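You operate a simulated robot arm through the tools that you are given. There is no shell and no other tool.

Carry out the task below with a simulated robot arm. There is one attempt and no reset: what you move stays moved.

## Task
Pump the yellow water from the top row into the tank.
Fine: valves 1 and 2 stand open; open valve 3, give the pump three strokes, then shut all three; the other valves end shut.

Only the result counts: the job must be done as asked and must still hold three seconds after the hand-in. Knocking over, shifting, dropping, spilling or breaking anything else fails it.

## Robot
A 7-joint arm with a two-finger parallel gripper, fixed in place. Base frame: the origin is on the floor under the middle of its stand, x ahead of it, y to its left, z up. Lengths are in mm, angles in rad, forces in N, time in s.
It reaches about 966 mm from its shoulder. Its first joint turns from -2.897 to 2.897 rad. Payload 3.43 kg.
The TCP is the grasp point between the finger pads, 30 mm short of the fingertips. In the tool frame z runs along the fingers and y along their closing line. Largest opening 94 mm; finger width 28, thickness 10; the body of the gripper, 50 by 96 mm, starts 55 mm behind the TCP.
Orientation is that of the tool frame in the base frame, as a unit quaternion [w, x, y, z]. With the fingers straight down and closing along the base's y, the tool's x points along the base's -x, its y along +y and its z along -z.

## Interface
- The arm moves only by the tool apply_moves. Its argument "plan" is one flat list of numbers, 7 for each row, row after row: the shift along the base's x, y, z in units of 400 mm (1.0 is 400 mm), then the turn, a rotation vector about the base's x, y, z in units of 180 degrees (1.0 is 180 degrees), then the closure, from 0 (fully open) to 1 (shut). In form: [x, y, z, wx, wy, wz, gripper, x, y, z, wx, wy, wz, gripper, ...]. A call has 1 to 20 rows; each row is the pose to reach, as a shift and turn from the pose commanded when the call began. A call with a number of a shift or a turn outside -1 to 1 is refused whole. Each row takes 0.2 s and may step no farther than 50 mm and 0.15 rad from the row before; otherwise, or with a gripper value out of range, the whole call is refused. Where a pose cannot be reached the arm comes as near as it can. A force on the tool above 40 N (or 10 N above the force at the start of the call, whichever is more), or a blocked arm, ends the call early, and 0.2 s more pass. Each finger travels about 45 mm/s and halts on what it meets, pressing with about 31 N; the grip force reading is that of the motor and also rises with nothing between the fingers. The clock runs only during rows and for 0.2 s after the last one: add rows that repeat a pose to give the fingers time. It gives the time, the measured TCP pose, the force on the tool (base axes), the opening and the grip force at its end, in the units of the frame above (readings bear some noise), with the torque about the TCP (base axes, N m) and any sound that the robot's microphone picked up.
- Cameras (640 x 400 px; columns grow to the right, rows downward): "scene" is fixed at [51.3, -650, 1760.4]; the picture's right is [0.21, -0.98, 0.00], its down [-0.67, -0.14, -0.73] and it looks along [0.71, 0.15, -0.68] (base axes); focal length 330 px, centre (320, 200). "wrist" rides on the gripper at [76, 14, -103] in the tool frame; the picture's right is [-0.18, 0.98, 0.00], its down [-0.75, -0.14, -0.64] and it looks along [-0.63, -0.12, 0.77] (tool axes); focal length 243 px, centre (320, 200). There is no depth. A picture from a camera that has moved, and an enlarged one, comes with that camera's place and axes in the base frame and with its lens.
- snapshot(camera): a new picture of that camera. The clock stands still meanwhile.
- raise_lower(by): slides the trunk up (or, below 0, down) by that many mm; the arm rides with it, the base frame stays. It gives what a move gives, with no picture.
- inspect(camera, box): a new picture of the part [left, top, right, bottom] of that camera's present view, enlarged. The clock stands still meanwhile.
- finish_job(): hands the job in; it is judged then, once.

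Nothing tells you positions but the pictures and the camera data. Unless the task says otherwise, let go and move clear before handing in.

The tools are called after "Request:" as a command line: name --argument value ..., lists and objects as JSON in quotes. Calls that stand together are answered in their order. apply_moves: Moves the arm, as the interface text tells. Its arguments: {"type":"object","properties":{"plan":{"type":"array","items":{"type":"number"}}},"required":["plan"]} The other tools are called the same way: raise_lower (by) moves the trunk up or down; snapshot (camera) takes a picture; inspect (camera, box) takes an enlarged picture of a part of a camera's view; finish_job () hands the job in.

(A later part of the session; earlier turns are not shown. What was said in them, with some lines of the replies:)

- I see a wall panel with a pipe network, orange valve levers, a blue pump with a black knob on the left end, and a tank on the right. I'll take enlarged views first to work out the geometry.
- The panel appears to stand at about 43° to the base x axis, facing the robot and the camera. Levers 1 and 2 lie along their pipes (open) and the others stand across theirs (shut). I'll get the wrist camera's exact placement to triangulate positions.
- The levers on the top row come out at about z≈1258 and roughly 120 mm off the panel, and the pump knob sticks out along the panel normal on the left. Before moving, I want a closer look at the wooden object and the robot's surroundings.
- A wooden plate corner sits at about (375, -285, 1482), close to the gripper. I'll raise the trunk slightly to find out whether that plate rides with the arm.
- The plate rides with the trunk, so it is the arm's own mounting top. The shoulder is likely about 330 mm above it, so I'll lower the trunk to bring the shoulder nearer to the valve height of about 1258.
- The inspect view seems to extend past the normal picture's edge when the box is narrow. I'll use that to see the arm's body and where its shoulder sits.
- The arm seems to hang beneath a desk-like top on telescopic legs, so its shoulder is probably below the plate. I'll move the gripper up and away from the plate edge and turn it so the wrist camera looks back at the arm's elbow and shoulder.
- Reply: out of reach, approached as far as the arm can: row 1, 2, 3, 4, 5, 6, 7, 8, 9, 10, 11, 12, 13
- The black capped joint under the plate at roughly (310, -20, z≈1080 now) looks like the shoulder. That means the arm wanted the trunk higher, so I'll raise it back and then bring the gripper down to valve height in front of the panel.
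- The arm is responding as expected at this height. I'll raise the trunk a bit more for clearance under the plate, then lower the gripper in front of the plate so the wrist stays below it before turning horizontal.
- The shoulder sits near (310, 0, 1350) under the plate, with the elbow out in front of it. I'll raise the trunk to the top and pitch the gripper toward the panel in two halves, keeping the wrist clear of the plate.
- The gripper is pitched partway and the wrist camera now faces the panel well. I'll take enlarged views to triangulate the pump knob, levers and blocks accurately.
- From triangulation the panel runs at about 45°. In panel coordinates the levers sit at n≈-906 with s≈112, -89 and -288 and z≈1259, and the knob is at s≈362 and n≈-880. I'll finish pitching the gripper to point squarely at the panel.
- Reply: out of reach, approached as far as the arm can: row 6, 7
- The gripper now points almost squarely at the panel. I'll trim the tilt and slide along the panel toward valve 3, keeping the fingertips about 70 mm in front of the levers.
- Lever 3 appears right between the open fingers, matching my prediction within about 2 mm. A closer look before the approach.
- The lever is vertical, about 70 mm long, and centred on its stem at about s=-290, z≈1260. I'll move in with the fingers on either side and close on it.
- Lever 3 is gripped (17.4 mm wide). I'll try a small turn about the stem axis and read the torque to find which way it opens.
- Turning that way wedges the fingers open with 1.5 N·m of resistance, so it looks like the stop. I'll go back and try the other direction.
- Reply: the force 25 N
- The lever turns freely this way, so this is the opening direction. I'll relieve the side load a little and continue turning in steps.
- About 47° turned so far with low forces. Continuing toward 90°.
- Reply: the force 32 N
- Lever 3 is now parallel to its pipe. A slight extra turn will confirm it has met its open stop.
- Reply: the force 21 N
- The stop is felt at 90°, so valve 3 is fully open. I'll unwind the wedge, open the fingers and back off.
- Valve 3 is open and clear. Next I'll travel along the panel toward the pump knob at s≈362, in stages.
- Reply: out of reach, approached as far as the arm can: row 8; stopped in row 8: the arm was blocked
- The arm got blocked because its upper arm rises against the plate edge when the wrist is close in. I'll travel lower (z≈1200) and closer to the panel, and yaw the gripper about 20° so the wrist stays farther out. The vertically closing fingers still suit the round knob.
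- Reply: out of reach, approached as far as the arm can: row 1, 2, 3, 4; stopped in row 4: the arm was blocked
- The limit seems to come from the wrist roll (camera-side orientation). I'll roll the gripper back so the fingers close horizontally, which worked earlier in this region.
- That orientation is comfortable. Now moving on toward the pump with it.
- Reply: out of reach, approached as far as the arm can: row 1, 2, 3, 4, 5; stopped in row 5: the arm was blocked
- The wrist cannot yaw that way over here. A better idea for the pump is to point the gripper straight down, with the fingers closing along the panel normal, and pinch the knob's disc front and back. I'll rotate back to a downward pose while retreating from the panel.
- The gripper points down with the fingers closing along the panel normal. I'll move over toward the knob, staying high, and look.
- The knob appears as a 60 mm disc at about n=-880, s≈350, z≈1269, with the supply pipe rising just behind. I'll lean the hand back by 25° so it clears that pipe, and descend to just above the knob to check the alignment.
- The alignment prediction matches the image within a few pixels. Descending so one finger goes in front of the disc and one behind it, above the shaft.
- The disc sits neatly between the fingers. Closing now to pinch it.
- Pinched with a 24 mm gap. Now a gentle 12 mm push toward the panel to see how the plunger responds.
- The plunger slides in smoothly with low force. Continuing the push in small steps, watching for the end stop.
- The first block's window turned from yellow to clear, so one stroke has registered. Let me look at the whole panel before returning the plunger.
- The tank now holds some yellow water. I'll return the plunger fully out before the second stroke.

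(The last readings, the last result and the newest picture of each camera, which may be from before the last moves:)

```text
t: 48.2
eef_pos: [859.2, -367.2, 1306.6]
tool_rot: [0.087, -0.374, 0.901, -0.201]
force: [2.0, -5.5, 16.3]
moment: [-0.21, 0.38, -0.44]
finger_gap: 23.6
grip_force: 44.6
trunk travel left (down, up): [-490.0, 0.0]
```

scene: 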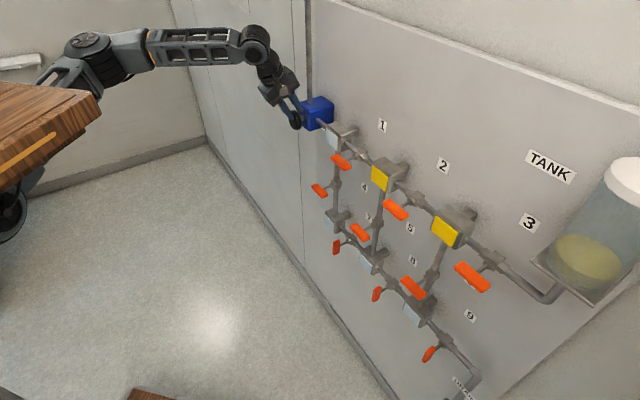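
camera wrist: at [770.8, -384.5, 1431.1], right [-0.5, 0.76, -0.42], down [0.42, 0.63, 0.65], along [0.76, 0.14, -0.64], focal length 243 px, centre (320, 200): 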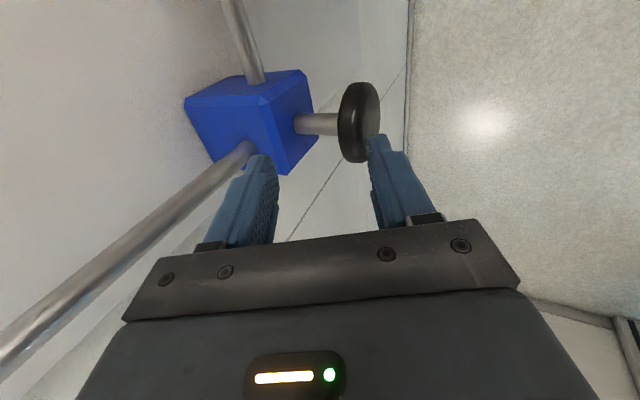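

Request:
apply_moves --plan '[-0.003, 0.003, 0, 0, 0, 0, 1, -0.004, 0.004, 0, 0, 0, 0, 1]'

Request:
apply_moves --plan '[0.009, -0.009, -0.001, 0, 0, 0, 1, 0.018, -0.018, -0.002, 0, 0, 0, 1, 0.027, -0.027, -0.003, 0, 0, 0, 1, 0.036, -0.036, -0.003, 0, 0, 0, 1, 0.045, -0.045, -0.003, 0, 0, 0, 1, 0.054, -0.054, -0.003, 0, 0, 0, 1, 0.06, -0.06, -0.003, 0, 0, 0, 1]'

Request:
snapshot --camera "scene"

```text
t: 48.8
eef_pos: [859.1, -365.6, 1307.1]
tool_rot: [0.089, -0.375, 0.9, -0.203]
force: [20.5, -21.3, 21.2]
moment: [-0.26, -0.46, -0.51]
finger_gap: 24.0
grip_force: 45.2
trunk travel left (down, up): [-490.0, 0.0]
```

```text
t: 50.4
eef_pos: [881.6, -387.9, 1306.2]
tool_rot: [0.086, -0.374, 0.901, -0.201]
force: [-12.0, 4.4, 31.2]
moment: [0.04, 0.65, -0.47]
finger_gap: 23.4
grip_force: 44.9
trunk travel left (down, up): [-490.0, 0.0]
```

```text
taken
```

scene: 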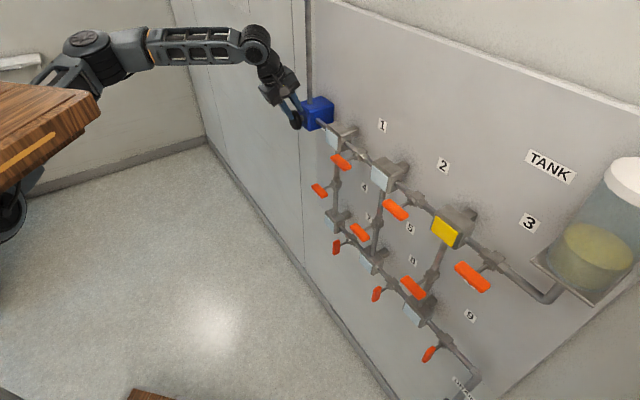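

The second block is clear as well. I'll ease the vertical load slightly, return the plunger and do the third stroke.

Request:
apply_moves --plan '[-0.009, 0.009, 0.004, 0, 0, 0, 1, -0.018, 0.018, 0.006, 0, 0, 0, 1, -0.027, 0.027, 0.006, 0, 0, 0, 1, -0.036, 0.036, 0.006, 0, 0, 0, 1, -0.045, 0.045, 0.006, 0, 0, 0, 1, -0.053, 0.053, 0.006, 0, 0, 0, 1]'

```text
t: 51.8
eef_pos: [860.1, -367.9, 1306.2]
tool_rot: [0.086, -0.374, 0.902, -0.199]
force: [-13.5, -7.1, -5.9]
moment: [0.4, 0.37, -0.5]
finger_gap: 23.2
grip_force: 44.6
trunk travel left (down, up): [-490.0, 0.0]
```

Request:
apply_moves --plan '[-0.004, 0.004, 0, 0, 0, 0, 1, -0.007, 0.007, 0, 0, 0, 0, 1, -0.007, 0.007, 0, 0, 0, 0, 1]'

```text
t: 52.6
eef_pos: [859.3, -365.7, 1306.8]
tool_rot: [0.087, -0.373, 0.902, -0.201]
force: [-1.1, -21.6, -8.2]
moment: [-0.26, 0.58, -0.69]
finger_gap: 23.7
grip_force: 44.9
trunk travel left (down, up): [-490.0, 0.0]
```

Request:
apply_moves --plan '[0.008, -0.01, 0, 0, 0, 0, 1, 0.016, -0.02, 0.001, 0, 0, 0, 1, 0.025, -0.029, 0.001, 0, 0, 0, 1, 0.034, -0.038, 0.001, 0, 0, 0, 1, 0.043, -0.047, 0.001, 0, 0, 0, 1, 0.052, -0.056, 0.001, 0, 0, 0, 1, 0.058, -0.062, 0.001, 0, 0, 0, 1]'

Request:
snapshot --camera "scene"

```text
t: 54.2
eef_pos: [880.8, -389.3, 1307.1]
tool_rot: [0.086, -0.374, 0.902, -0.199]
force: [-22.1, 10.9, -6.6]
moment: [0.95, 0.46, -0.34]
finger_gap: 23.5
grip_force: 44.9
trunk travel left (down, up): [-490.0, 0.0]
```

```text
taken
```

scene: 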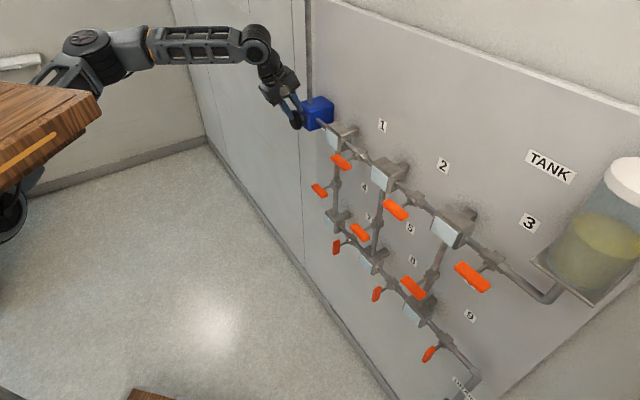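

All three top-row windows are clear and the tank holds the yellow water. Now I'll return the plunger to its out position, release it and lift off.

Request:
apply_moves --plan '[-0.009, 0.009, 0, 0, 0, 0, 1, -0.018, 0.018, 0, 0, 0, 0, 1, -0.027, 0.027, 0, 0, 0, 0, 1, -0.036, 0.036, 0, 0, 0, 0, 1, -0.045, 0.045, 0, 0, 0, 0, 1, -0.053, 0.055, 0, 0, 0, 0, 1, -0.055, 0.059, 0, 0, 0, 0, 1]'

Request:
apply_moves --plan '[0, 0, 0, 0, 0, 0, 0.85, 0, 0, 0, 0, 0, 0, 0.7, 0, 0, 0, 0, 0, 0, 0.5, 0, 0, 0, 0, 0, 0, 0.4, 0, 0, 0, 0, 0, 0, 0.4]'

Request:
inspect --camera "scene" --box '[240, 70, 368, 150]'

Request:
inspect --camera "wrist" --box '[200, 60, 456, 220]'

```text
t: 55.8
eef_pos: [858.9, -365.2, 1308.1]
tool_rot: [0.088, -0.374, 0.901, -0.202]
force: [6.5, -6.9, -2.8]
moment: [0.53, -0.29, -0.37]
finger_gap: 23.3
grip_force: 44.7
trunk travel left (down, up): [-490.0, 0.0]
```

```text
t: 57.0
eef_pos: [858.4, -364.6, 1306.6]
tool_rot: [0.087, -0.375, 0.901, -0.2]
force: [0.0, 0.5, -0.2]
moment: [0.01, -0.02, -0.01]
finger_gap: 56.5
grip_force: 0.1
trunk travel left (down, up): [-490.0, 0.0]
```

```text
5.00 times, centred on (304, 110) of scene
camera zoom: at [51.3, -650.0, 1760.4], right [0.21, -0.98, 0.0], down [-0.67, -0.14, -0.73], along [0.71, 0.15, -0.68], focal length 1649 px, centre (400, 650)
```

zoom: 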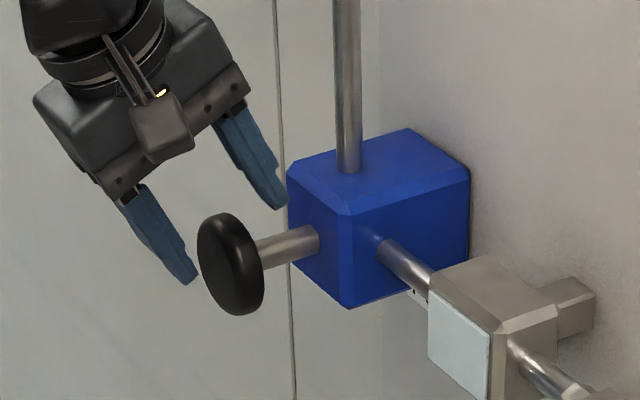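

```text
2.50 times, centred on (328, 140) of wrist
camera zoom: at [764.9, -380.1, 1392.7], right [-0.5, 0.76, -0.42], down [0.42, 0.63, 0.65], along [0.76, 0.15, -0.64], focal length 606 px, centre (300, 350)
```

zoom: 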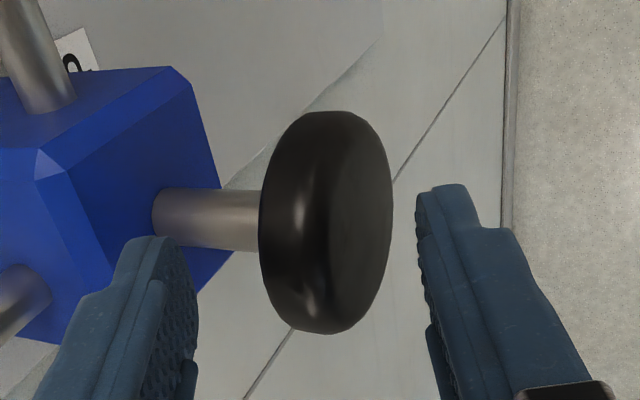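

The knob is back out and released. I'll lift clear, bring the hand upright with the fingers closed, and move above valve 1's lever to push it shut from above, since the horizontal pose can't reach there.

Request:
apply_moves --plan '[0, 0, 0.08, 0, 0, 0, 0.4, 0, 0, 0.16, 0, 0, 0, 0.4, 0, 0, 0.24, 0, 0, 0, 0.4]'

Request:
apply_moves --plan '[-0.07, -0.075, 0.01, 0, 0, 0, 0.6, -0.135, -0.155, 0.01, 0.0246, 0.0246, 0, 0.8, -0.2, -0.235, 0.01, 0.0491, 0.0491, 0, 1, -0.265, -0.315, 0.01, 0.0737, 0.0737, 0, 1, -0.325, -0.395, 0.01, 0.0982, 0.0982, 0, 1, -0.365, -0.46, 0, 0.0982, 0.0982, 0, 1]'

Request:
snapshot --camera "scene"

Request:
snapshot --camera "wrist"

```text
t: 57.8
eef_pos: [860.9, -366.0, 1404.3]
tool_rot: [0.086, -0.374, 0.901, -0.2]
force: [0.0, 0.8, -0.1]
moment: [0.0, 0.05, 0.01]
finger_gap: 56.4
grip_force: 0.1
trunk travel left (down, up): [-490.0, 0.0]
```

```text
t: 59.2
eef_pos: [714.4, -549.9, 1404.5]
tool_rot: [0.004, -0.382, 0.924, 0.0]
force: [-0.8, -0.6, 0.4]
moment: [0.03, -0.01, -0.02]
finger_gap: 0.0
grip_force: 31.1
trunk travel left (down, up): [-490.0, 0.0]
```

```text
taken
```

scene: 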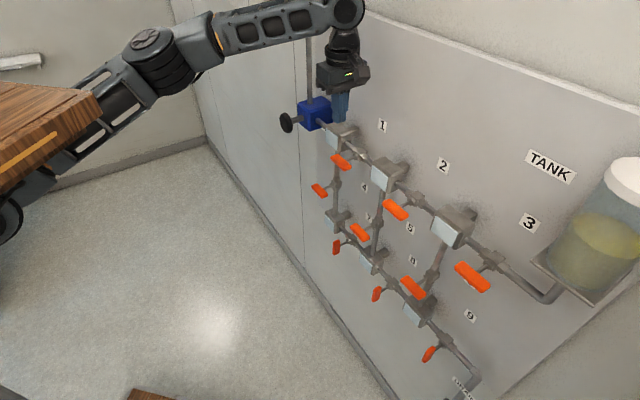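

```text
taken
camera wrist: at [650.5, -595.4, 1506.2], right [-0.56, 0.83, 0.0], down [0.63, 0.43, 0.65], along [0.54, 0.37, -0.76], focal length 243 px, centre (320, 200)
```

wrist: 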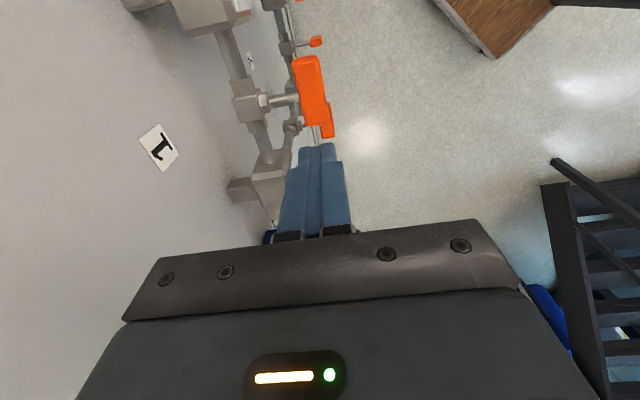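

Request:
inspect --camera "wrist" --box '[220, 30, 412, 150]'

Request:
inspect --camera "scene" --box '[290, 110, 418, 190]'

```text
3.33 times, centred on (316, 90) of wrist
camera zoom: at [650.5, -595.4, 1506.2], right [-0.56, 0.83, 0.0], down [0.63, 0.43, 0.65], along [0.54, 0.37, -0.76], focal length 809 px, centre (333, 567)
```

zoom: 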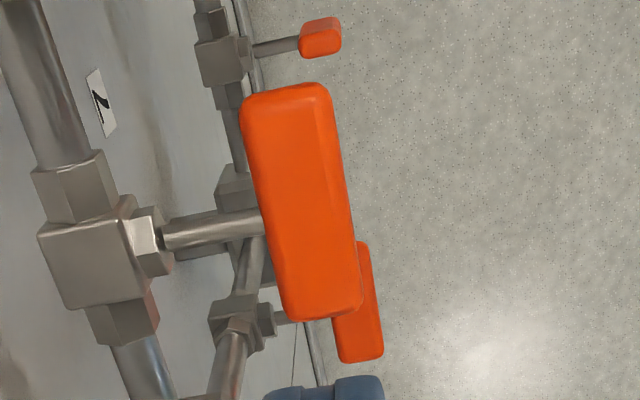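

```text
5.00 times, centred on (354, 150) of scene
camera zoom: at [51.3, -650.0, 1760.4], right [0.21, -0.98, 0.0], down [-0.67, -0.14, -0.73], along [0.71, 0.15, -0.68], focal length 1649 px, centre (150, 450)
```

zoom: 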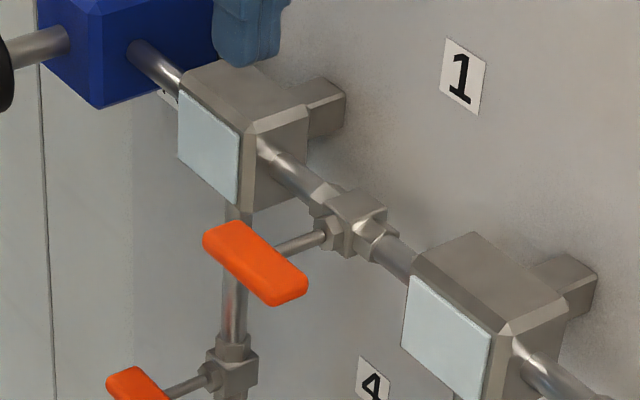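

Lever 1 is centred at about s=110, n=-905. I'll bring the closed fingertips just above its right end, since that end must go down to shut the valve.

Request:
apply_moves --plan '[-0.025, -0.04, -0.05, 0, 0, 0, 1, -0.05, -0.08, -0.12, 0, 0, 0, 1, -0.061, -0.0995, -0.18, 0, 0, 0, 1, -0.061, -0.0995, -0.224, 0, 0, 0, 1, -0.061, -0.0995, -0.224, 0, 0, 0, 1]'

Request:
inspect --camera "wrist" --box '[220, 30, 412, 150]'

Request:
inspect --camera "scene" --box '[290, 110, 418, 190]'

```text
t: 60.4
eef_pos: [688.0, -591.0, 1313.7]
tool_rot: [0.003, -0.383, 0.924, -0.001]
force: [0.4, 0.2, 0.6]
moment: [0.02, 0.02, 0.01]
finger_gap: 0.1
grip_force: 30.8
trunk travel left (down, up): [-490.0, 0.0]
```

```text
3.33 times, centred on (316, 90) of wrist
camera zoom: at [623.4, -635.5, 1414.0], right [-0.56, 0.83, 0.0], down [0.63, 0.43, 0.65], along [0.54, 0.36, -0.76], focal length 809 px, centre (333, 567)
```

zoom: 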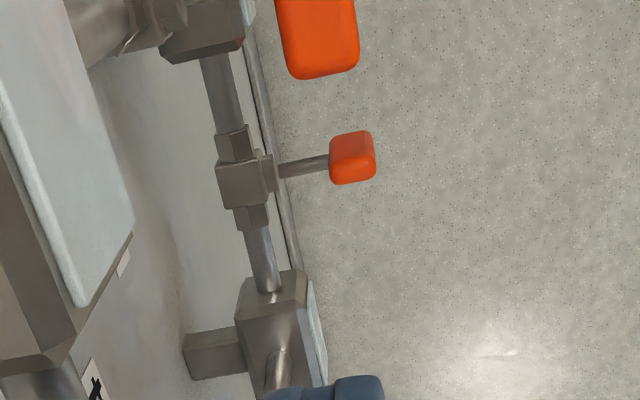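

```text
5.00 times, centred on (354, 150) of scene
camera zoom: at [51.3, -650.0, 1760.4], right [0.21, -0.98, 0.0], down [-0.67, -0.14, -0.73], along [0.71, 0.15, -0.68], focal length 1649 px, centre (150, 450)
```

zoom: 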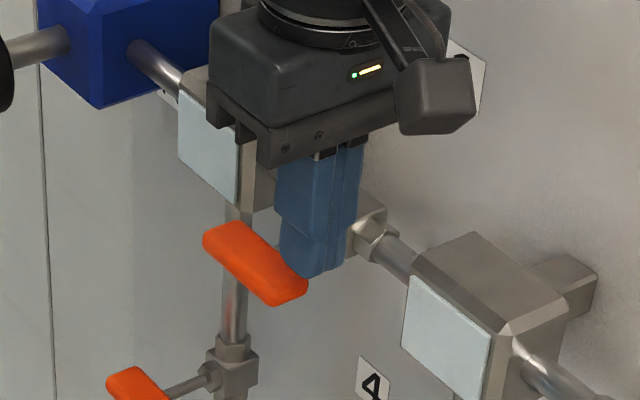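

The tip is right above the lever's right end. Now pressing it down along its arc.

Request:
apply_moves --plan '[0.0025, 0.0025, -0.0343, 0, 0, 0, 1, 0.0025, 0.0025, -0.0543, 0, 0, 0, 1, 0.0025, 0.0025, -0.0718, 0, 0, 0, 1, 0.0078, 0.0078, -0.0893, 0, 0, 0, 1]'

Request:
inspect --camera "scene" --box '[290, 110, 418, 190]'

```text
t: 61.4
eef_pos: [691.5, -586.4, 1276.2]
tool_rot: [0.005, -0.382, 0.924, -0.001]
force: [-0.3, -0.9, -0.2]
moment: [-0.03, 0.03, -0.02]
finger_gap: 0.0
grip_force: 30.9
trunk travel left (down, up): [-490.0, 0.0]
```

```text
5.00 times, centred on (354, 150) of scene
camera zoom: at [51.3, -650.0, 1760.4], right [0.21, -0.98, 0.0], down [-0.67, -0.14, -0.73], along [0.71, 0.15, -0.68], focal length 1649 px, centre (150, 450)
```

zoom: 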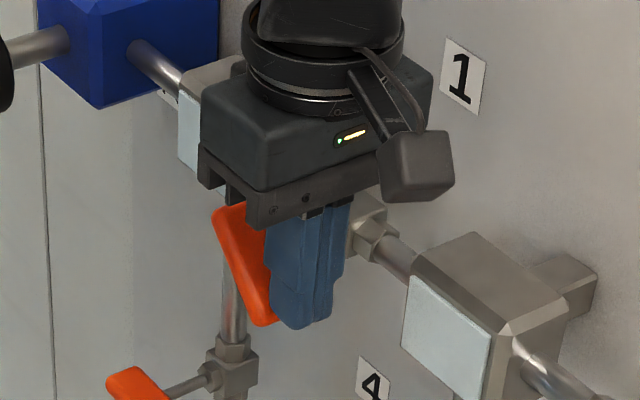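

The lever is turning with it. Continuing around toward vertical.

Request:
apply_moves --plan '[0.0048, 0.0048, -0.0105, 0, 0, 0, 1, 0.0136, 0.0136, -0.023, 0, 0, 0, 1, 0.0207, 0.0207, -0.028, 0, 0, 0, 1, 0.026, 0.026, -0.0305, 0, 0, 0, 1]'

Request:
inspect --camera "scene" --box '[290, 110, 418, 190]'

```text
t: 62.4
eef_pos: [702.6, -576.5, 1266.2]
tool_rot: [0.004, -0.382, 0.924, 0.0]
force: [-2.4, -3.9, 1.5]
moment: [0.02, 0.01, 0.0]
finger_gap: 0.0
grip_force: 31.0
trunk travel left (down, up): [-490.0, 0.0]
```

```text
5.00 times, centred on (354, 150) of scene
camera zoom: at [51.3, -650.0, 1760.4], right [0.21, -0.98, 0.0], down [-0.67, -0.14, -0.73], along [0.71, 0.15, -0.68], focal length 1649 px, centre (150, 450)
```

zoom: 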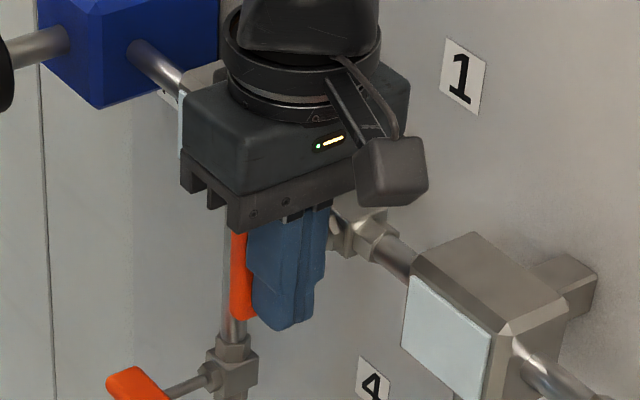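

Nearly vertical. A little more push to seat it on the stop.

Request:
apply_moves --plan '[0.004, 0.004, 0, 0, 0, 0, 1, 0.008, 0.008, 0, 0, 0, 0, 1, 0.008, 0.008, 0, 0, 0, 0, 1]'

Request:
inspect --camera "scene" --box '[290, 110, 418, 190]'

```text
t: 63.2
eef_pos: [702.9, -577.2, 1267.4]
tool_rot: [0.004, -0.38, 0.925, -0.001]
force: [-13.2, -28.8, 6.6]
moment: [-0.1, 0.01, -0.02]
finger_gap: 0.0
grip_force: 31.0
trunk travel left (down, up): [-490.0, 0.0]
```

```text
5.00 times, centred on (354, 150) of scene
camera zoom: at [51.3, -650.0, 1760.4], right [0.21, -0.98, 0.0], down [-0.67, -0.14, -0.73], along [0.71, 0.15, -0.68], focal length 1649 px, centre (150, 450)
```

zoom: 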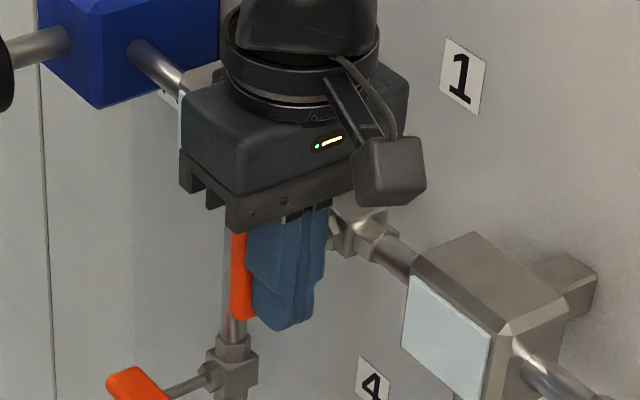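

It is firm against the stop. Backing off sideways, then up, and checking lever 1.

Request:
apply_moves --plan '[-0.015, -0.015, 0, 0, 0, 0, 1, -0.035, -0.035, 0.02, 0, 0, 0, 1, -0.05, -0.05, 0.12, 0, 0, 0, 1, -0.05, -0.05, 0.22, 0, 0, 0, 1, -0.05, -0.05, 0.3, 0, 0, 0, 1]'

Request:
snapshot --camera "scene"

Request:
inspect --camera "scene" --box '[290, 110, 418, 190]'

Request:
snapshot --camera "wrist"

```text
t: 64.4
eef_pos: [684.8, -593.2, 1388.3]
tool_rot: [0.004, -0.383, 0.924, 0.001]
force: [0.7, -0.5, -1.0]
moment: [0.0, -0.01, 0.02]
finger_gap: 0.1
grip_force: 31.1
trunk travel left (down, up): [-490.0, 0.0]
```

```text
taken
```

scene: 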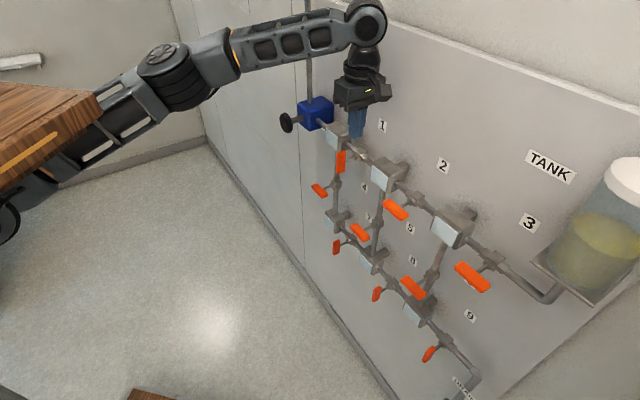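

```text
5.00 times, centred on (354, 150) of scene
camera zoom: at [51.3, -650.0, 1760.4], right [0.21, -0.98, 0.0], down [-0.67, -0.14, -0.73], along [0.71, 0.15, -0.68], focal length 1649 px, centre (150, 450)
```

zoom: 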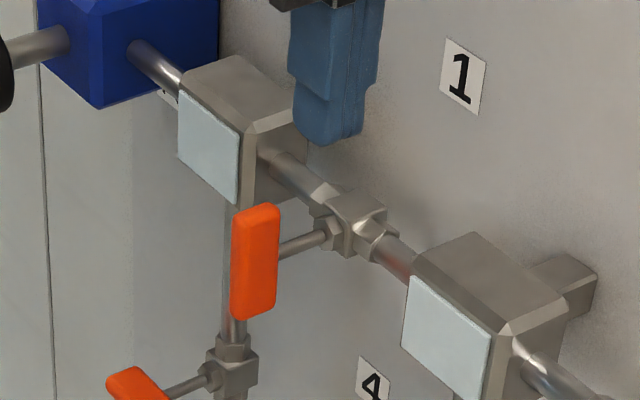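

```text
taken
camera wrist: at [620.3, -638.0, 1489.4], right [-0.56, 0.83, 0.0], down [0.63, 0.43, 0.65], along [0.54, 0.37, -0.76], focal length 243 px, centre (320, 200)
```

wrist: 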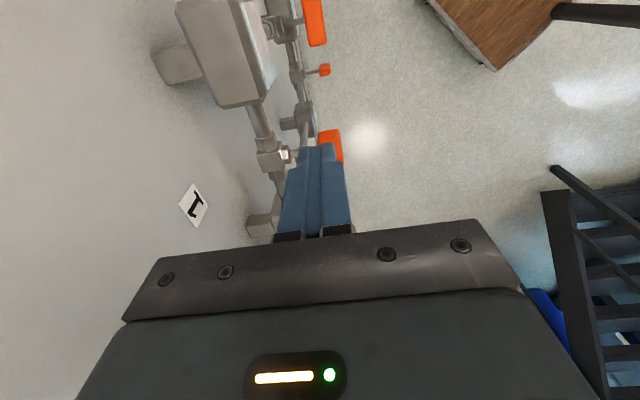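

Valve 1's lever is vertical now, so it is shut. For valve 2 I'll tilt the hand to horizontal while moving toward s≈-130, staying well off the panel.

Request:
apply_moves --plan '[-0.0505, -0.0047, -0.018, -0.0246, -0.0246, 0, 1, -0.101, -0.0093, -0.036, -0.0491, -0.0491, 0, 1, -0.1514, -0.014, -0.054, -0.0737, -0.0737, 0, 1, -0.2019, -0.0186, -0.072, -0.0982, -0.0982, 0, 1, -0.2524, -0.0233, -0.09, -0.1228, -0.1228, 0, 1, -0.3029, -0.0279, -0.108, -0.1473, -0.1473, 0, 1, -0.3533, -0.0326, -0.126, -0.1719, -0.1719, 0, 1, -0.4038, -0.0373, -0.145, -0.1964, -0.1964, 0, 1]'

Request:
snapshot --camera "scene"

```text
t: 66.2
eef_pos: [524.3, -605.6, 1329.6]
tool_rot: [0.166, -0.348, 0.835, -0.391]
force: [0.1, 0.0, 0.3]
moment: [-0.04, 0.01, -0.03]
finger_gap: 0.0
grip_force: 30.8
trunk travel left (down, up): [-490.0, 0.0]
```

```text
taken
```

scene: 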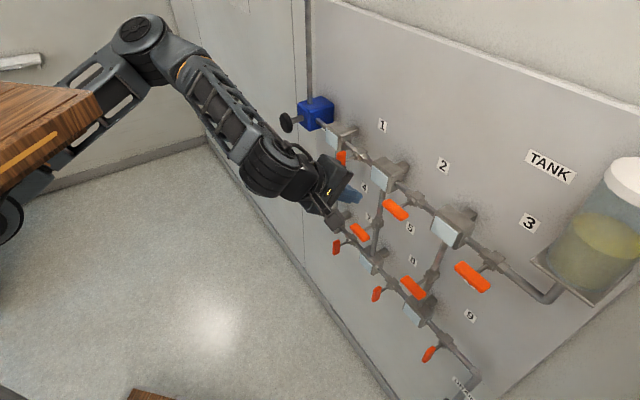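

Request:
apply_moves --plan '[-0.0203, -0.0203, -0.0125, -0.0262, -0.0262, 0, 1, -0.0407, -0.0407, -0.025, -0.0524, -0.0524, 0, 1, -0.061, -0.061, -0.0375, -0.0785, -0.0785, 0, 1, -0.0813, -0.0813, -0.05, -0.1047, -0.1047, 0, 1, -0.1017, -0.1017, -0.0625, -0.1309, -0.1309, 0, 1, -0.122, -0.122, -0.075, -0.1571, -0.1571, 0, 1]'

Request:
snapshot --camera "scene"

Request:
snapshot --camera "wrist"

```text
t: 67.6
eef_pos: [475.9, -656.5, 1297.4]
tool_rot: [-0.274, 0.272, -0.651, 0.654]
force: [-0.1, 1.2, 0.0]
moment: [-0.01, 0.03, -0.01]
finger_gap: 0.0
grip_force: 31.6
trunk travel left (down, up): [-490.0, 0.0]
```

```text
taken
```

scene: 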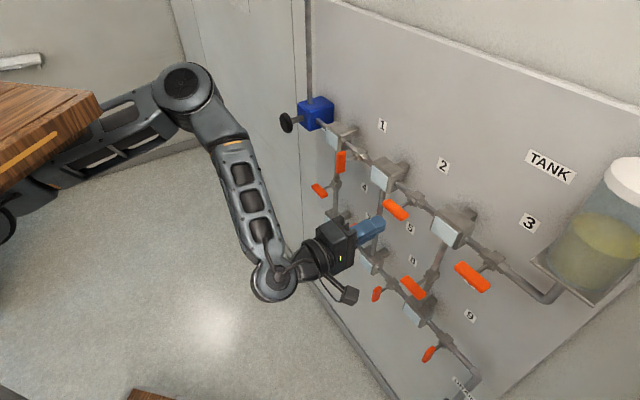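

```text
taken
camera wrist: at [350.2, -639.1, 1282.3], right [0.13, 0.13, -0.98], down [0.07, 0.99, 0.14], along [0.99, -0.09, 0.12], focal length 243 px, centre (320, 200)
```

wrist: 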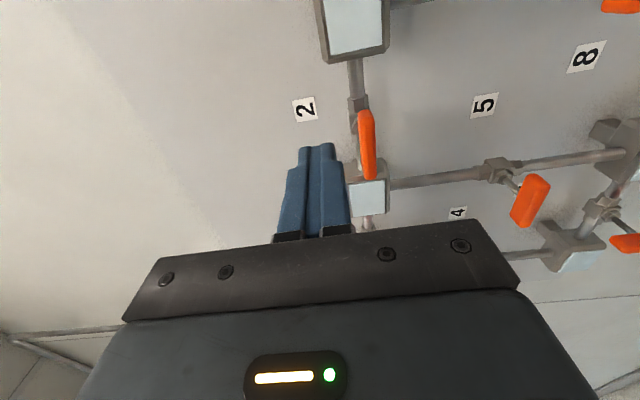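

The horizontal pose is good, and lever 2 shows exactly where predicted. Moving the closed fingers in above its right end.

Request:
apply_moves --plan '[0.05, -0.053, -0.003, 0, 0, 0, 1, 0.1, -0.106, -0.006, 0, 0, 0, 1, 0.15, -0.158, -0.01, 0, 0, 0, 1, 0.15, -0.158, -0.01, 0, 0, 0, 1]'

Request:
inspect --camera "scene" --box '[340, 155, 468, 235]'

Request:
snapshot --camera "wrist"

```text
t: 68.6
eef_pos: [535.6, -721.3, 1294.8]
tool_rot: [-0.274, 0.273, -0.651, 0.654]
force: [0.2, 0.4, 0.0]
moment: [0.02, 0.0, 0.03]
finger_gap: 0.0
grip_force: 30.4
trunk travel left (down, up): [-490.0, 0.0]
```

```text
5.00 times, centred on (404, 195) of scene
camera zoom: at [51.3, -650.0, 1760.4], right [0.21, -0.98, 0.0], down [-0.67, -0.14, -0.73], along [0.71, 0.15, -0.68], focal length 1649 px, centre (-100, 225)
```

zoom: 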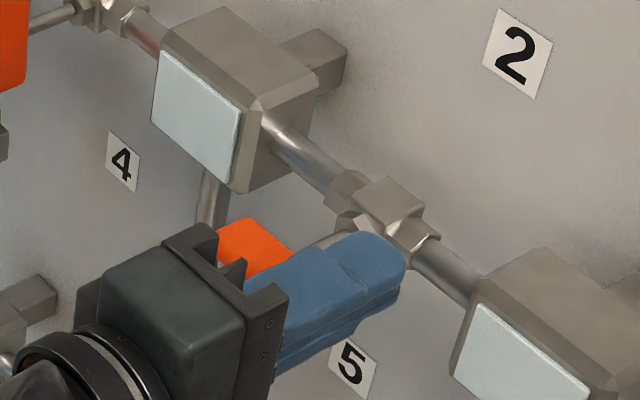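

```text
taken
camera wrist: at [408.9, -704.3, 1278.7], right [0.13, 0.13, -0.98], down [0.07, 0.99, 0.14], along [0.99, -0.09, 0.12], focal length 243 px, centre (320, 200)
```

wrist: 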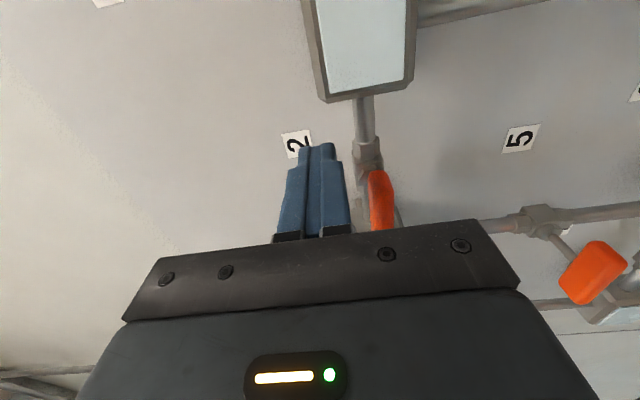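

Request:
apply_moves --plan '[0.0005, 0.0005, -0.0345, 0, 0, 0, 1, 0.0005, 0.0005, -0.057, 0, 0, 0, 1, 0.0014, 0.0014, -0.077, 0, 0, 0, 1, 0.0076, 0.0076, -0.097, 0, 0, 0, 1]'

Request:
inspect --camera "scene" --box '[340, 155, 468, 235]'

Request:
inspect --camera "wrist" --box '[240, 90, 496, 250]'

```text
t: 69.6
eef_pos: [539.3, -719.3, 1256.1]
tool_rot: [-0.274, 0.273, -0.651, 0.653]
force: [0.2, 0.7, 0.8]
moment: [0.0, 0.0, -0.05]
finger_gap: 0.0
grip_force: 31.0
trunk travel left (down, up): [-490.0, 0.0]
```

```text
5.00 times, centred on (404, 195) of scene
camera zoom: at [51.3, -650.0, 1760.4], right [0.21, -0.98, 0.0], down [-0.67, -0.14, -0.73], along [0.71, 0.15, -0.68], focal length 1649 px, centre (-100, 225)
```

zoom: 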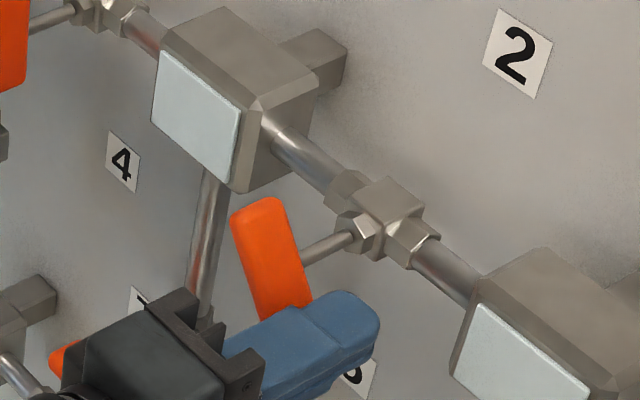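

```text
2.50 times, centred on (368, 170) of wrist
camera zoom: at [412.5, -701.6, 1240.3], right [0.13, 0.13, -0.98], down [0.07, 0.99, 0.14], along [0.99, -0.09, 0.12], focal length 606 px, centre (200, 275)
```

zoom: 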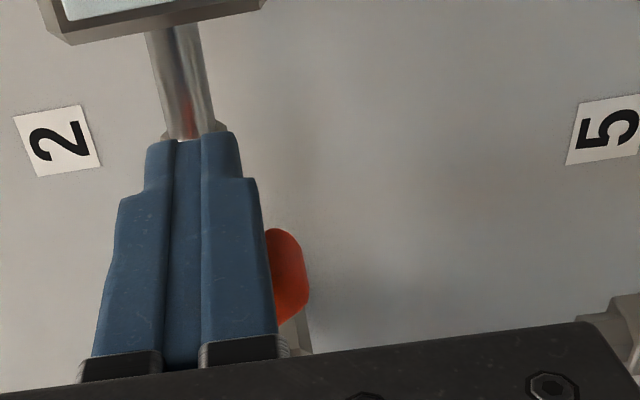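

Request:
apply_moves --plan '[0.0094, 0.0094, -0.0128, 0, 0, 0, 1, 0.0182, 0.0182, -0.0203, 0, 0, 0, 1, 0.0253, 0.0253, -0.0228, 0, 0, 0, 1, 0.0306, 0.0306, -0.0228, 0, 0, 0, 1]'

Request:
inspect --camera "scene" --box '[340, 155, 468, 235]'

```text
t: 70.6
eef_pos: [550.7, -704.7, 1244.2]
tool_rot: [-0.274, 0.272, -0.651, 0.653]
force: [-4.0, -6.5, -1.4]
moment: [0.05, 0.07, -0.22]
finger_gap: 0.0
grip_force: 31.4
trunk travel left (down, up): [-490.0, 0.0]
```

```text
5.00 times, centred on (404, 195) of scene
camera zoom: at [51.3, -650.0, 1760.4], right [0.21, -0.98, 0.0], down [-0.67, -0.14, -0.73], along [0.71, 0.15, -0.68], focal length 1649 px, centre (-100, 225)
```

zoom: 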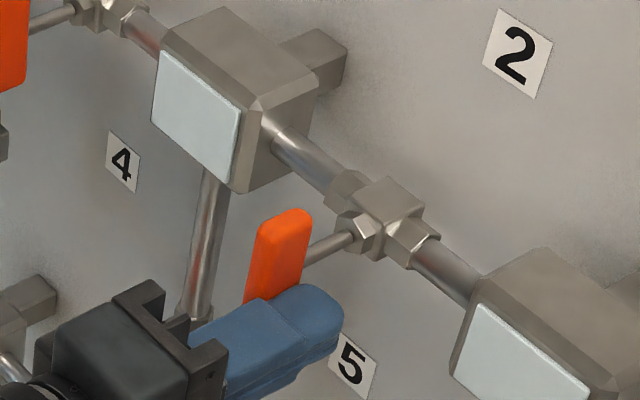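

Request:
apply_moves --plan '[0.003, 0.003, 0, 0, 0, 0, 1, 0.006, 0.006, 0, 0, 0, 0, 1, 0.006, 0.006, 0, 0, 0, 0, 1]'

Request:
inspect --camera "scene" --box '[340, 155, 468, 235]'

```text
t: 71.4
eef_pos: [548.7, -705.4, 1246.9]
tool_rot: [-0.272, 0.271, -0.652, 0.654]
force: [-14.9, -30.8, 1.9]
moment: [0.21, 0.12, -0.78]
finger_gap: 0.1
grip_force: 30.8
trunk travel left (down, up): [-490.0, 0.0]
```

```text
5.00 times, centred on (404, 195) of scene
camera zoom: at [51.3, -650.0, 1760.4], right [0.21, -0.98, 0.0], down [-0.67, -0.14, -0.73], along [0.71, 0.15, -0.68], focal length 1649 px, centre (-100, 225)
```

zoom: 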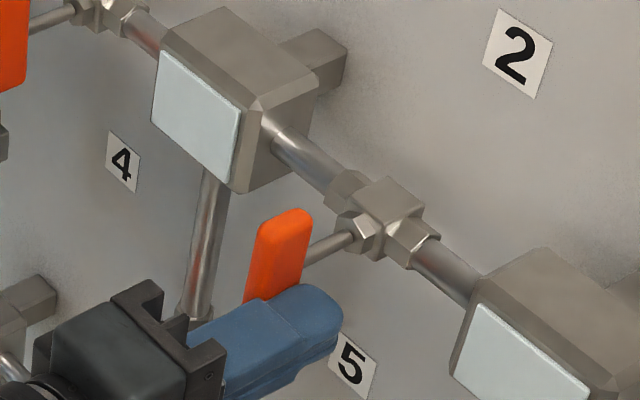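

Lever 2 is firm on its stop. Backing off sideways, then straight out from the panel.

Request:
apply_moves --plan '[-0.015, -0.015, 0, 0, 0, 0, 1, -0.03, -0.03, 0, 0, 0, 0, 1, -0.1, 0.04, 0, 0, 0, 0, 1, -0.18, 0.12, 0, 0, 0, 0, 1]'

Request:
snapshot --camera "scene"

Request:
inspect --camera "scene" --box '[340, 155, 468, 235]'

```text
t: 72.4
eef_pos: [485.2, -657.2, 1246.2]
tool_rot: [-0.275, 0.272, -0.651, 0.653]
force: [0.0, -0.1, -0.3]
moment: [0.02, 0.01, 0.0]
finger_gap: 0.0
grip_force: 30.8
trunk travel left (down, up): [-490.0, 0.0]
```

```text
taken
```

scene: 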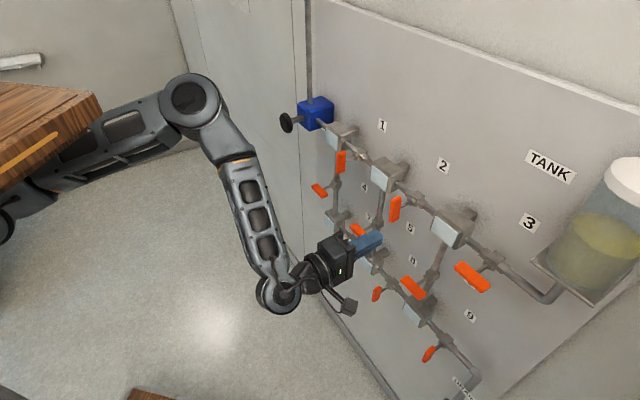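

```text
5.00 times, centred on (404, 195) of scene
camera zoom: at [51.3, -650.0, 1760.4], right [0.21, -0.98, 0.0], down [-0.67, -0.14, -0.73], along [0.71, 0.15, -0.68], focal length 1649 px, centre (-100, 225)
```

zoom: 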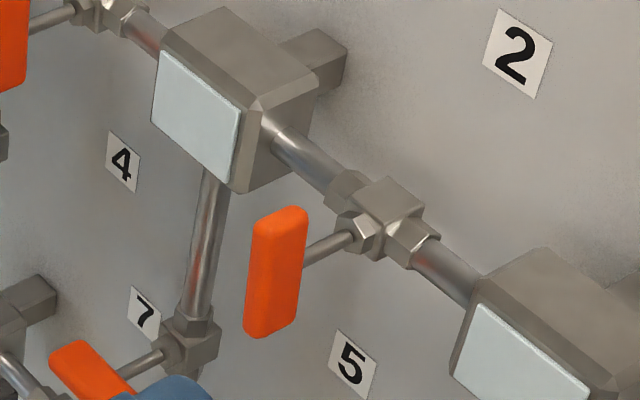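

Valve 2 is shut. Moving to valve 3, this time to push its left end up from below, which gives the same rotation.

Request:
apply_moves --plan '[-0.058, -0.056, -0.01, 0, 0, 0, 1, -0.117, -0.112, -0.02, 0, 0, 0, 1, -0.176, -0.168, -0.03, 0, 0, 0, 1, -0.234, -0.224, -0.035, 0, 0, 0, 1, -0.234, -0.224, -0.035, 0, 0, 0, 1]'

Request:
snapshot --camera "wrist"

Request:
inspect --camera "scene" --box '[400, 220, 528, 300]'

```text
t: 73.6
eef_pos: [387.1, -746.4, 1231.4]
tool_rot: [-0.274, 0.272, -0.651, 0.654]
force: [-0.7, -0.4, -0.2]
moment: [-0.03, -0.03, 0.0]
finger_gap: 0.1
grip_force: 31.2
trunk travel left (down, up): [-490.0, 0.0]
```

```text
taken
camera wrist: at [261.2, -728.6, 1216.6], right [0.13, 0.13, -0.98], down [0.07, 0.99, 0.14], along [0.99, -0.09, 0.12], focal length 243 px, centre (320, 200)
```

wrist: 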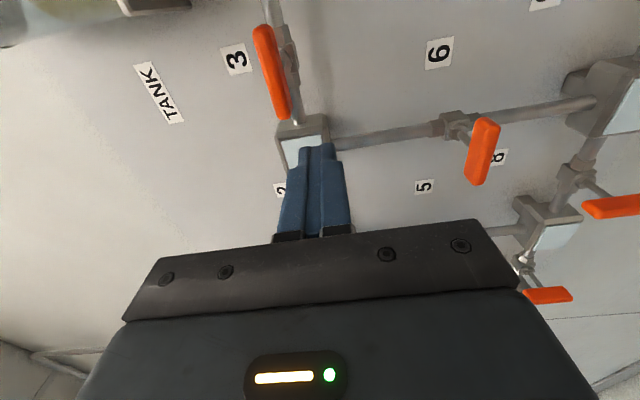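

```text
5.00 times, centred on (464, 260) of scene
camera zoom: at [51.3, -650.0, 1760.4], right [0.21, -0.98, 0.0], down [-0.67, -0.14, -0.73], along [0.71, 0.15, -0.68], focal length 1649 px, centre (-400, -100)
```

zoom: 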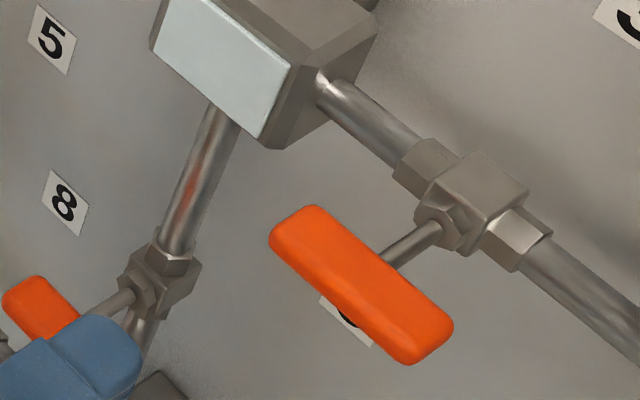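

Request:
apply_moves --plan '[0.04, -0.037, -0.0125, 0, 0, 0, 1, 0.08, -0.074, -0.0125, 0, 0, 0, 1, 0.12, -0.112, -0.0125, 0, 0, 0, 1, 0.161, -0.15, -0.0125, 0, 0, 0, 1, 0.161, -0.15, -0.0125, 0, 0, 0, 1]'

Request:
inspect --camera "scene" --box '[400, 220, 528, 300]'

Request:
inspect --camera "wrist" --box '[200, 60, 456, 220]'

```text
t: 74.8
eef_pos: [452.9, -802.8, 1228.4]
tool_rot: [-0.274, 0.273, -0.651, 0.653]
force: [0.4, -0.9, -0.2]
moment: [0.0, -0.01, 0.01]
finger_gap: 0.0
grip_force: 30.9
trunk travel left (down, up): [-490.0, 0.0]
```

```text
5.00 times, centred on (464, 260) of scene
camera zoom: at [51.3, -650.0, 1760.4], right [0.21, -0.98, 0.0], down [-0.67, -0.14, -0.73], along [0.71, 0.15, -0.68], focal length 1649 px, centre (-400, -100)
```

zoom: 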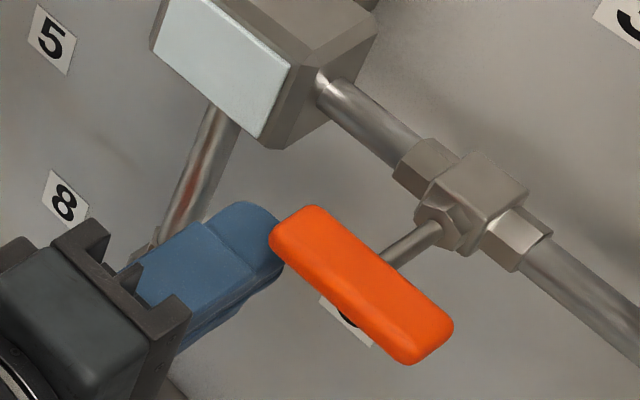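

```text
2.50 times, centred on (328, 140) of wrist
camera zoom: at [327.2, -786.1, 1213.2], right [0.13, 0.13, -0.98], down [0.07, 0.99, 0.14], along [0.99, -0.09, 0.12], focal length 606 px, centre (300, 350)
```

zoom: 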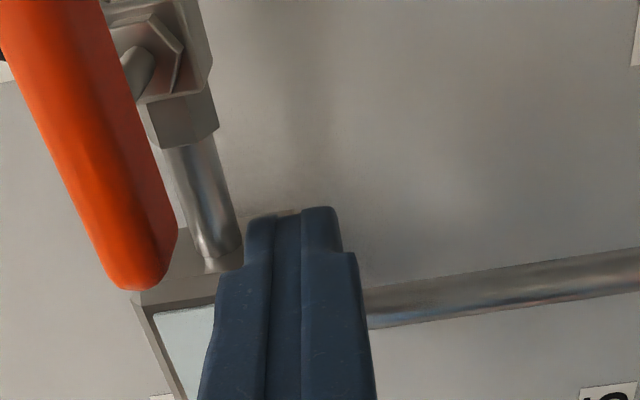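

Request:
apply_moves --plan '[-0.0081, -0.0081, 0.004, 0, 0, 0, 1, -0.0081, -0.0081, 0.029, 0, 0, 0, 1, -0.0064, -0.0064, 0.054, 0, 0, 0, 1, -0.0064, -0.0064, 0.074, 0, 0, 0, 1, -0.0134, -0.0134, 0.0915, 0, 0, 0, 1]'

Request:
inspect --camera "scene" --box '[400, 220, 528, 300]'

```text
t: 76.0
eef_pos: [447.3, -808.3, 1263.2]
tool_rot: [-0.275, 0.273, -0.651, 0.653]
force: [1.8, 4.2, 0.7]
moment: [-0.06, 0.06, 0.0]
finger_gap: 0.1
grip_force: 31.0
trunk travel left (down, up): [-490.0, 0.0]
```

```text
5.00 times, centred on (464, 260) of scene
camera zoom: at [51.3, -650.0, 1760.4], right [0.21, -0.98, 0.0], down [-0.67, -0.14, -0.73], along [0.71, 0.15, -0.68], focal length 1649 px, centre (-400, -100)
```

zoom: 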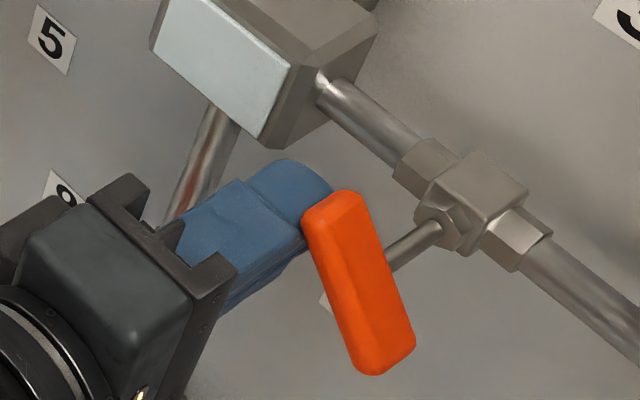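

Request:
apply_moves --plan '[-0.0083, -0.0083, 0.0145, 0, 0, 0, 1, -0.0154, -0.0154, 0.0245, 0, 0, 0, 1, -0.0225, -0.0225, 0.0295, 0, 0, 0, 1, -0.0278, -0.0278, 0.0295, 0, 0, 0, 1]'

Request:
inspect --camera "scene" --box '[400, 220, 528, 300]'

```text
t: 77.0
eef_pos: [437.9, -818.8, 1276.2]
tool_rot: [-0.275, 0.274, -0.65, 0.653]
force: [3.7, 27.6, -4.4]
moment: [0.12, -0.17, -0.26]
finger_gap: 0.0
grip_force: 30.8
trunk travel left (down, up): [-490.0, 0.0]
```

```text
5.00 times, centred on (464, 260) of scene
camera zoom: at [51.3, -650.0, 1760.4], right [0.21, -0.98, 0.0], down [-0.67, -0.14, -0.73], along [0.71, 0.15, -0.68], focal length 1649 px, centre (-400, -100)
```

zoom: 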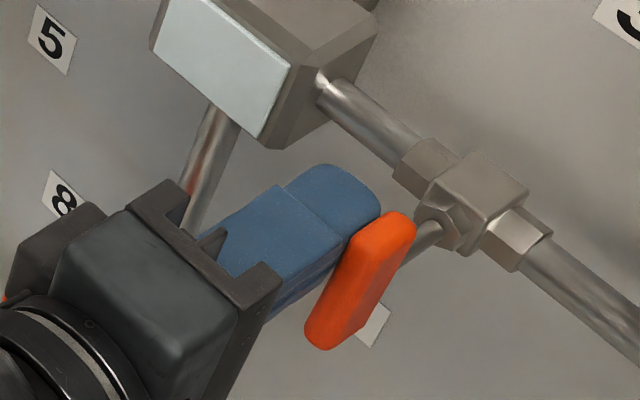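

The stop is felt at 22 N with lever 3 vertical. Backing off sideways and then straight out.

Request:
apply_moves --plan '[0.015, 0.015, 0, 0, 0, 0, 1, 0.03, 0.03, 0, 0, 0, 0, 1, -0.04, 0.1, 0, 0, 0, 0, 1, -0.12, 0.18, 0, 0, 0, 0, 1, -0.2, 0.26, 0, 0, 0, 0, 1]'

Request:
snapshot --camera "scene"

Request:
inspect --camera "scene" --box '[400, 220, 528, 300]'

Request:
snapshot --camera "wrist"

```text
t: 78.2
eef_pos: [360.2, -720.1, 1277.9]
tool_rot: [-0.275, 0.273, -0.65, 0.654]
force: [0.7, -0.1, -0.3]
moment: [0.03, 0.02, 0.01]
finger_gap: 0.0
grip_force: 31.2
trunk travel left (down, up): [-490.0, 0.0]
```

```text
taken
```

scene: 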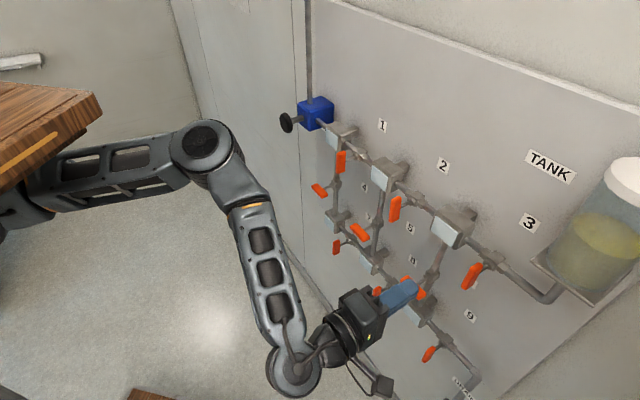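

```text
5.00 times, centred on (464, 260) of scene
camera zoom: at [51.3, -650.0, 1760.4], right [0.21, -0.98, 0.0], down [-0.67, -0.14, -0.73], along [0.71, 0.15, -0.68], focal length 1649 px, centre (-400, -100)
```

zoom: 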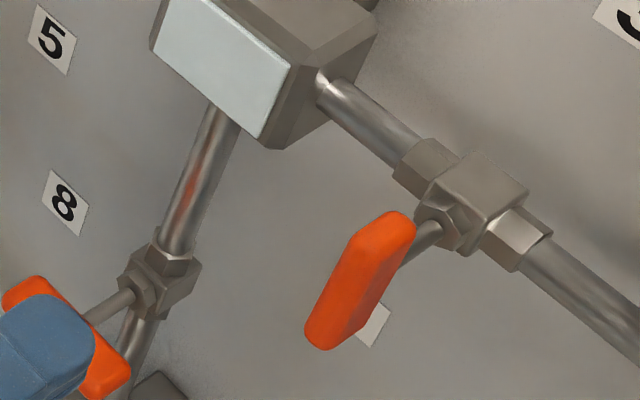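

```text
taken
camera wrist: at [232.9, -703.0, 1262.9], right [0.13, 0.13, -0.98], down [0.07, 0.99, 0.14], along [0.99, -0.09, 0.12], focal length 243 px, centre (320, 200)
```

wrist: 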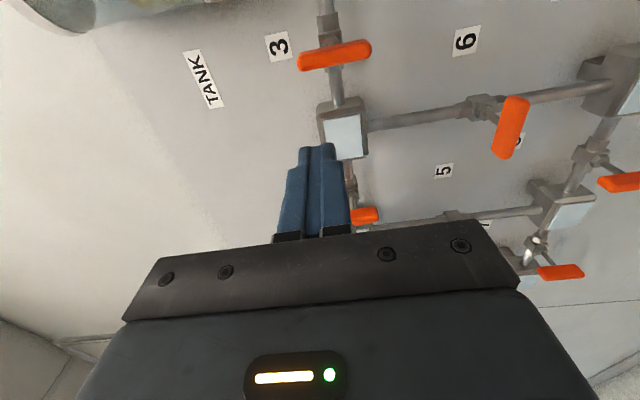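

All three top-row levers now stand across their pipes. One last close check of every valve and the tank before handing in.

Request:
inspect --camera "scene" --box '[280, 90, 440, 190]'

Request:
inspect --camera "scene" --box '[300, 160, 460, 260]'

Request:
inspect --camera "scene" --box '[360, 270, 520, 370]'

Request:
inspect --camera "scene" --box '[480, 140, 640, 320]'

```text
4.00 times, centred on (360, 140) of scene
camera zoom: at [51.3, -650.0, 1760.4], right [0.21, -0.98, 0.0], down [-0.67, -0.14, -0.73], along [0.71, 0.15, -0.68], focal length 1319 px, centre (160, 440)
```

zoom: 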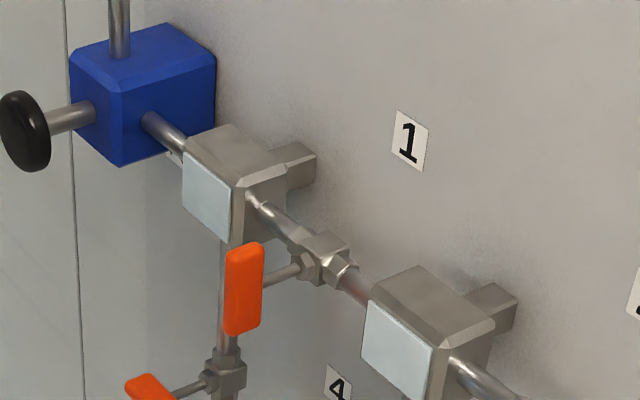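

```text
4.00 times, centred on (380, 210) of scene
camera zoom: at [51.3, -650.0, 1760.4], right [0.21, -0.98, 0.0], down [-0.67, -0.14, -0.73], along [0.71, 0.15, -0.68], focal length 1319 px, centre (80, 160)
```

zoom: 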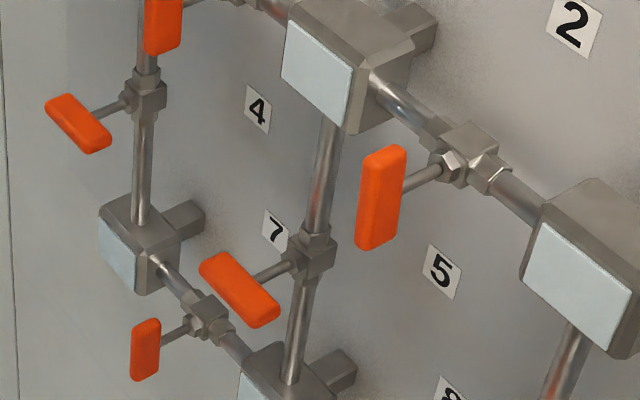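

```text
4.00 times, centred on (440, 320) of scene
camera zoom: at [51.3, -650.0, 1760.4], right [0.21, -0.98, 0.0], down [-0.67, -0.14, -0.73], along [0.71, 0.15, -0.68], focal length 1319 px, centre (-160, -280)
```

zoom: 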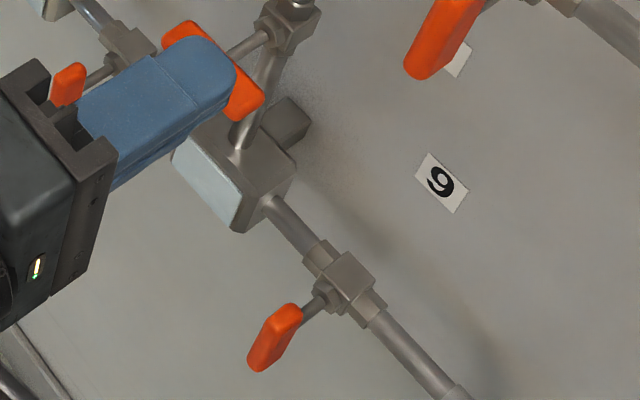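

```text
2.22 times, centred on (560, 230) of scene
camera zoom: at [51.3, -650.0, 1760.4], right [0.21, -0.98, 0.0], down [-0.67, -0.14, -0.73], along [0.71, 0.15, -0.68], focal length 733 px, centre (-213, 133)
```

zoom: 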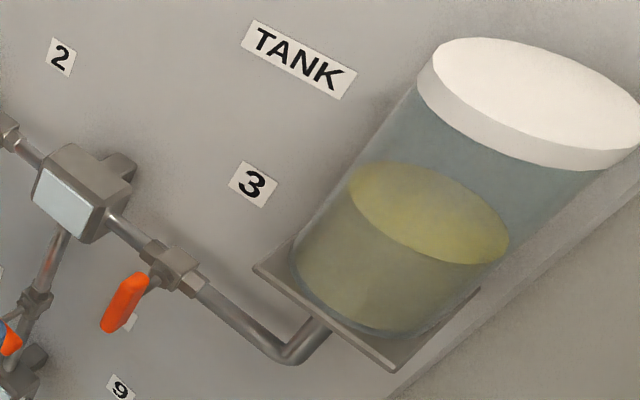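

Everything matches the request: valves 1, 2 and 3 are shut, and valves 4 to 9 are still shut and untouched. All three top-row windows are clear and the yellow water is in the tank. The gripper is holding nothing and is clear of the panel, so I'm handing in.

Request:
finish_job

```text
The job is handed in.
```

The yellow water from the top row is now in the tank, and the job is handed in.

- **Valve 3:** opened a full quarter turn, until I felt its stop.
- **Pump:** three strokes. One window in the top row cleared with each stroke, and the tank level rose. The plunger is back in its out position.
- **Shutting off:** valves 1, 2 and 3 are each pushed firmly onto their shut stops. Valves 4 to 9 were never touched and still look shut.

The arm let go of everything and was clear of the panel before the hand-in. On the way to the pump the arm was stopped short a few times by its own reach limits or its stand. The force readings showed no contact with the panel during those stops.
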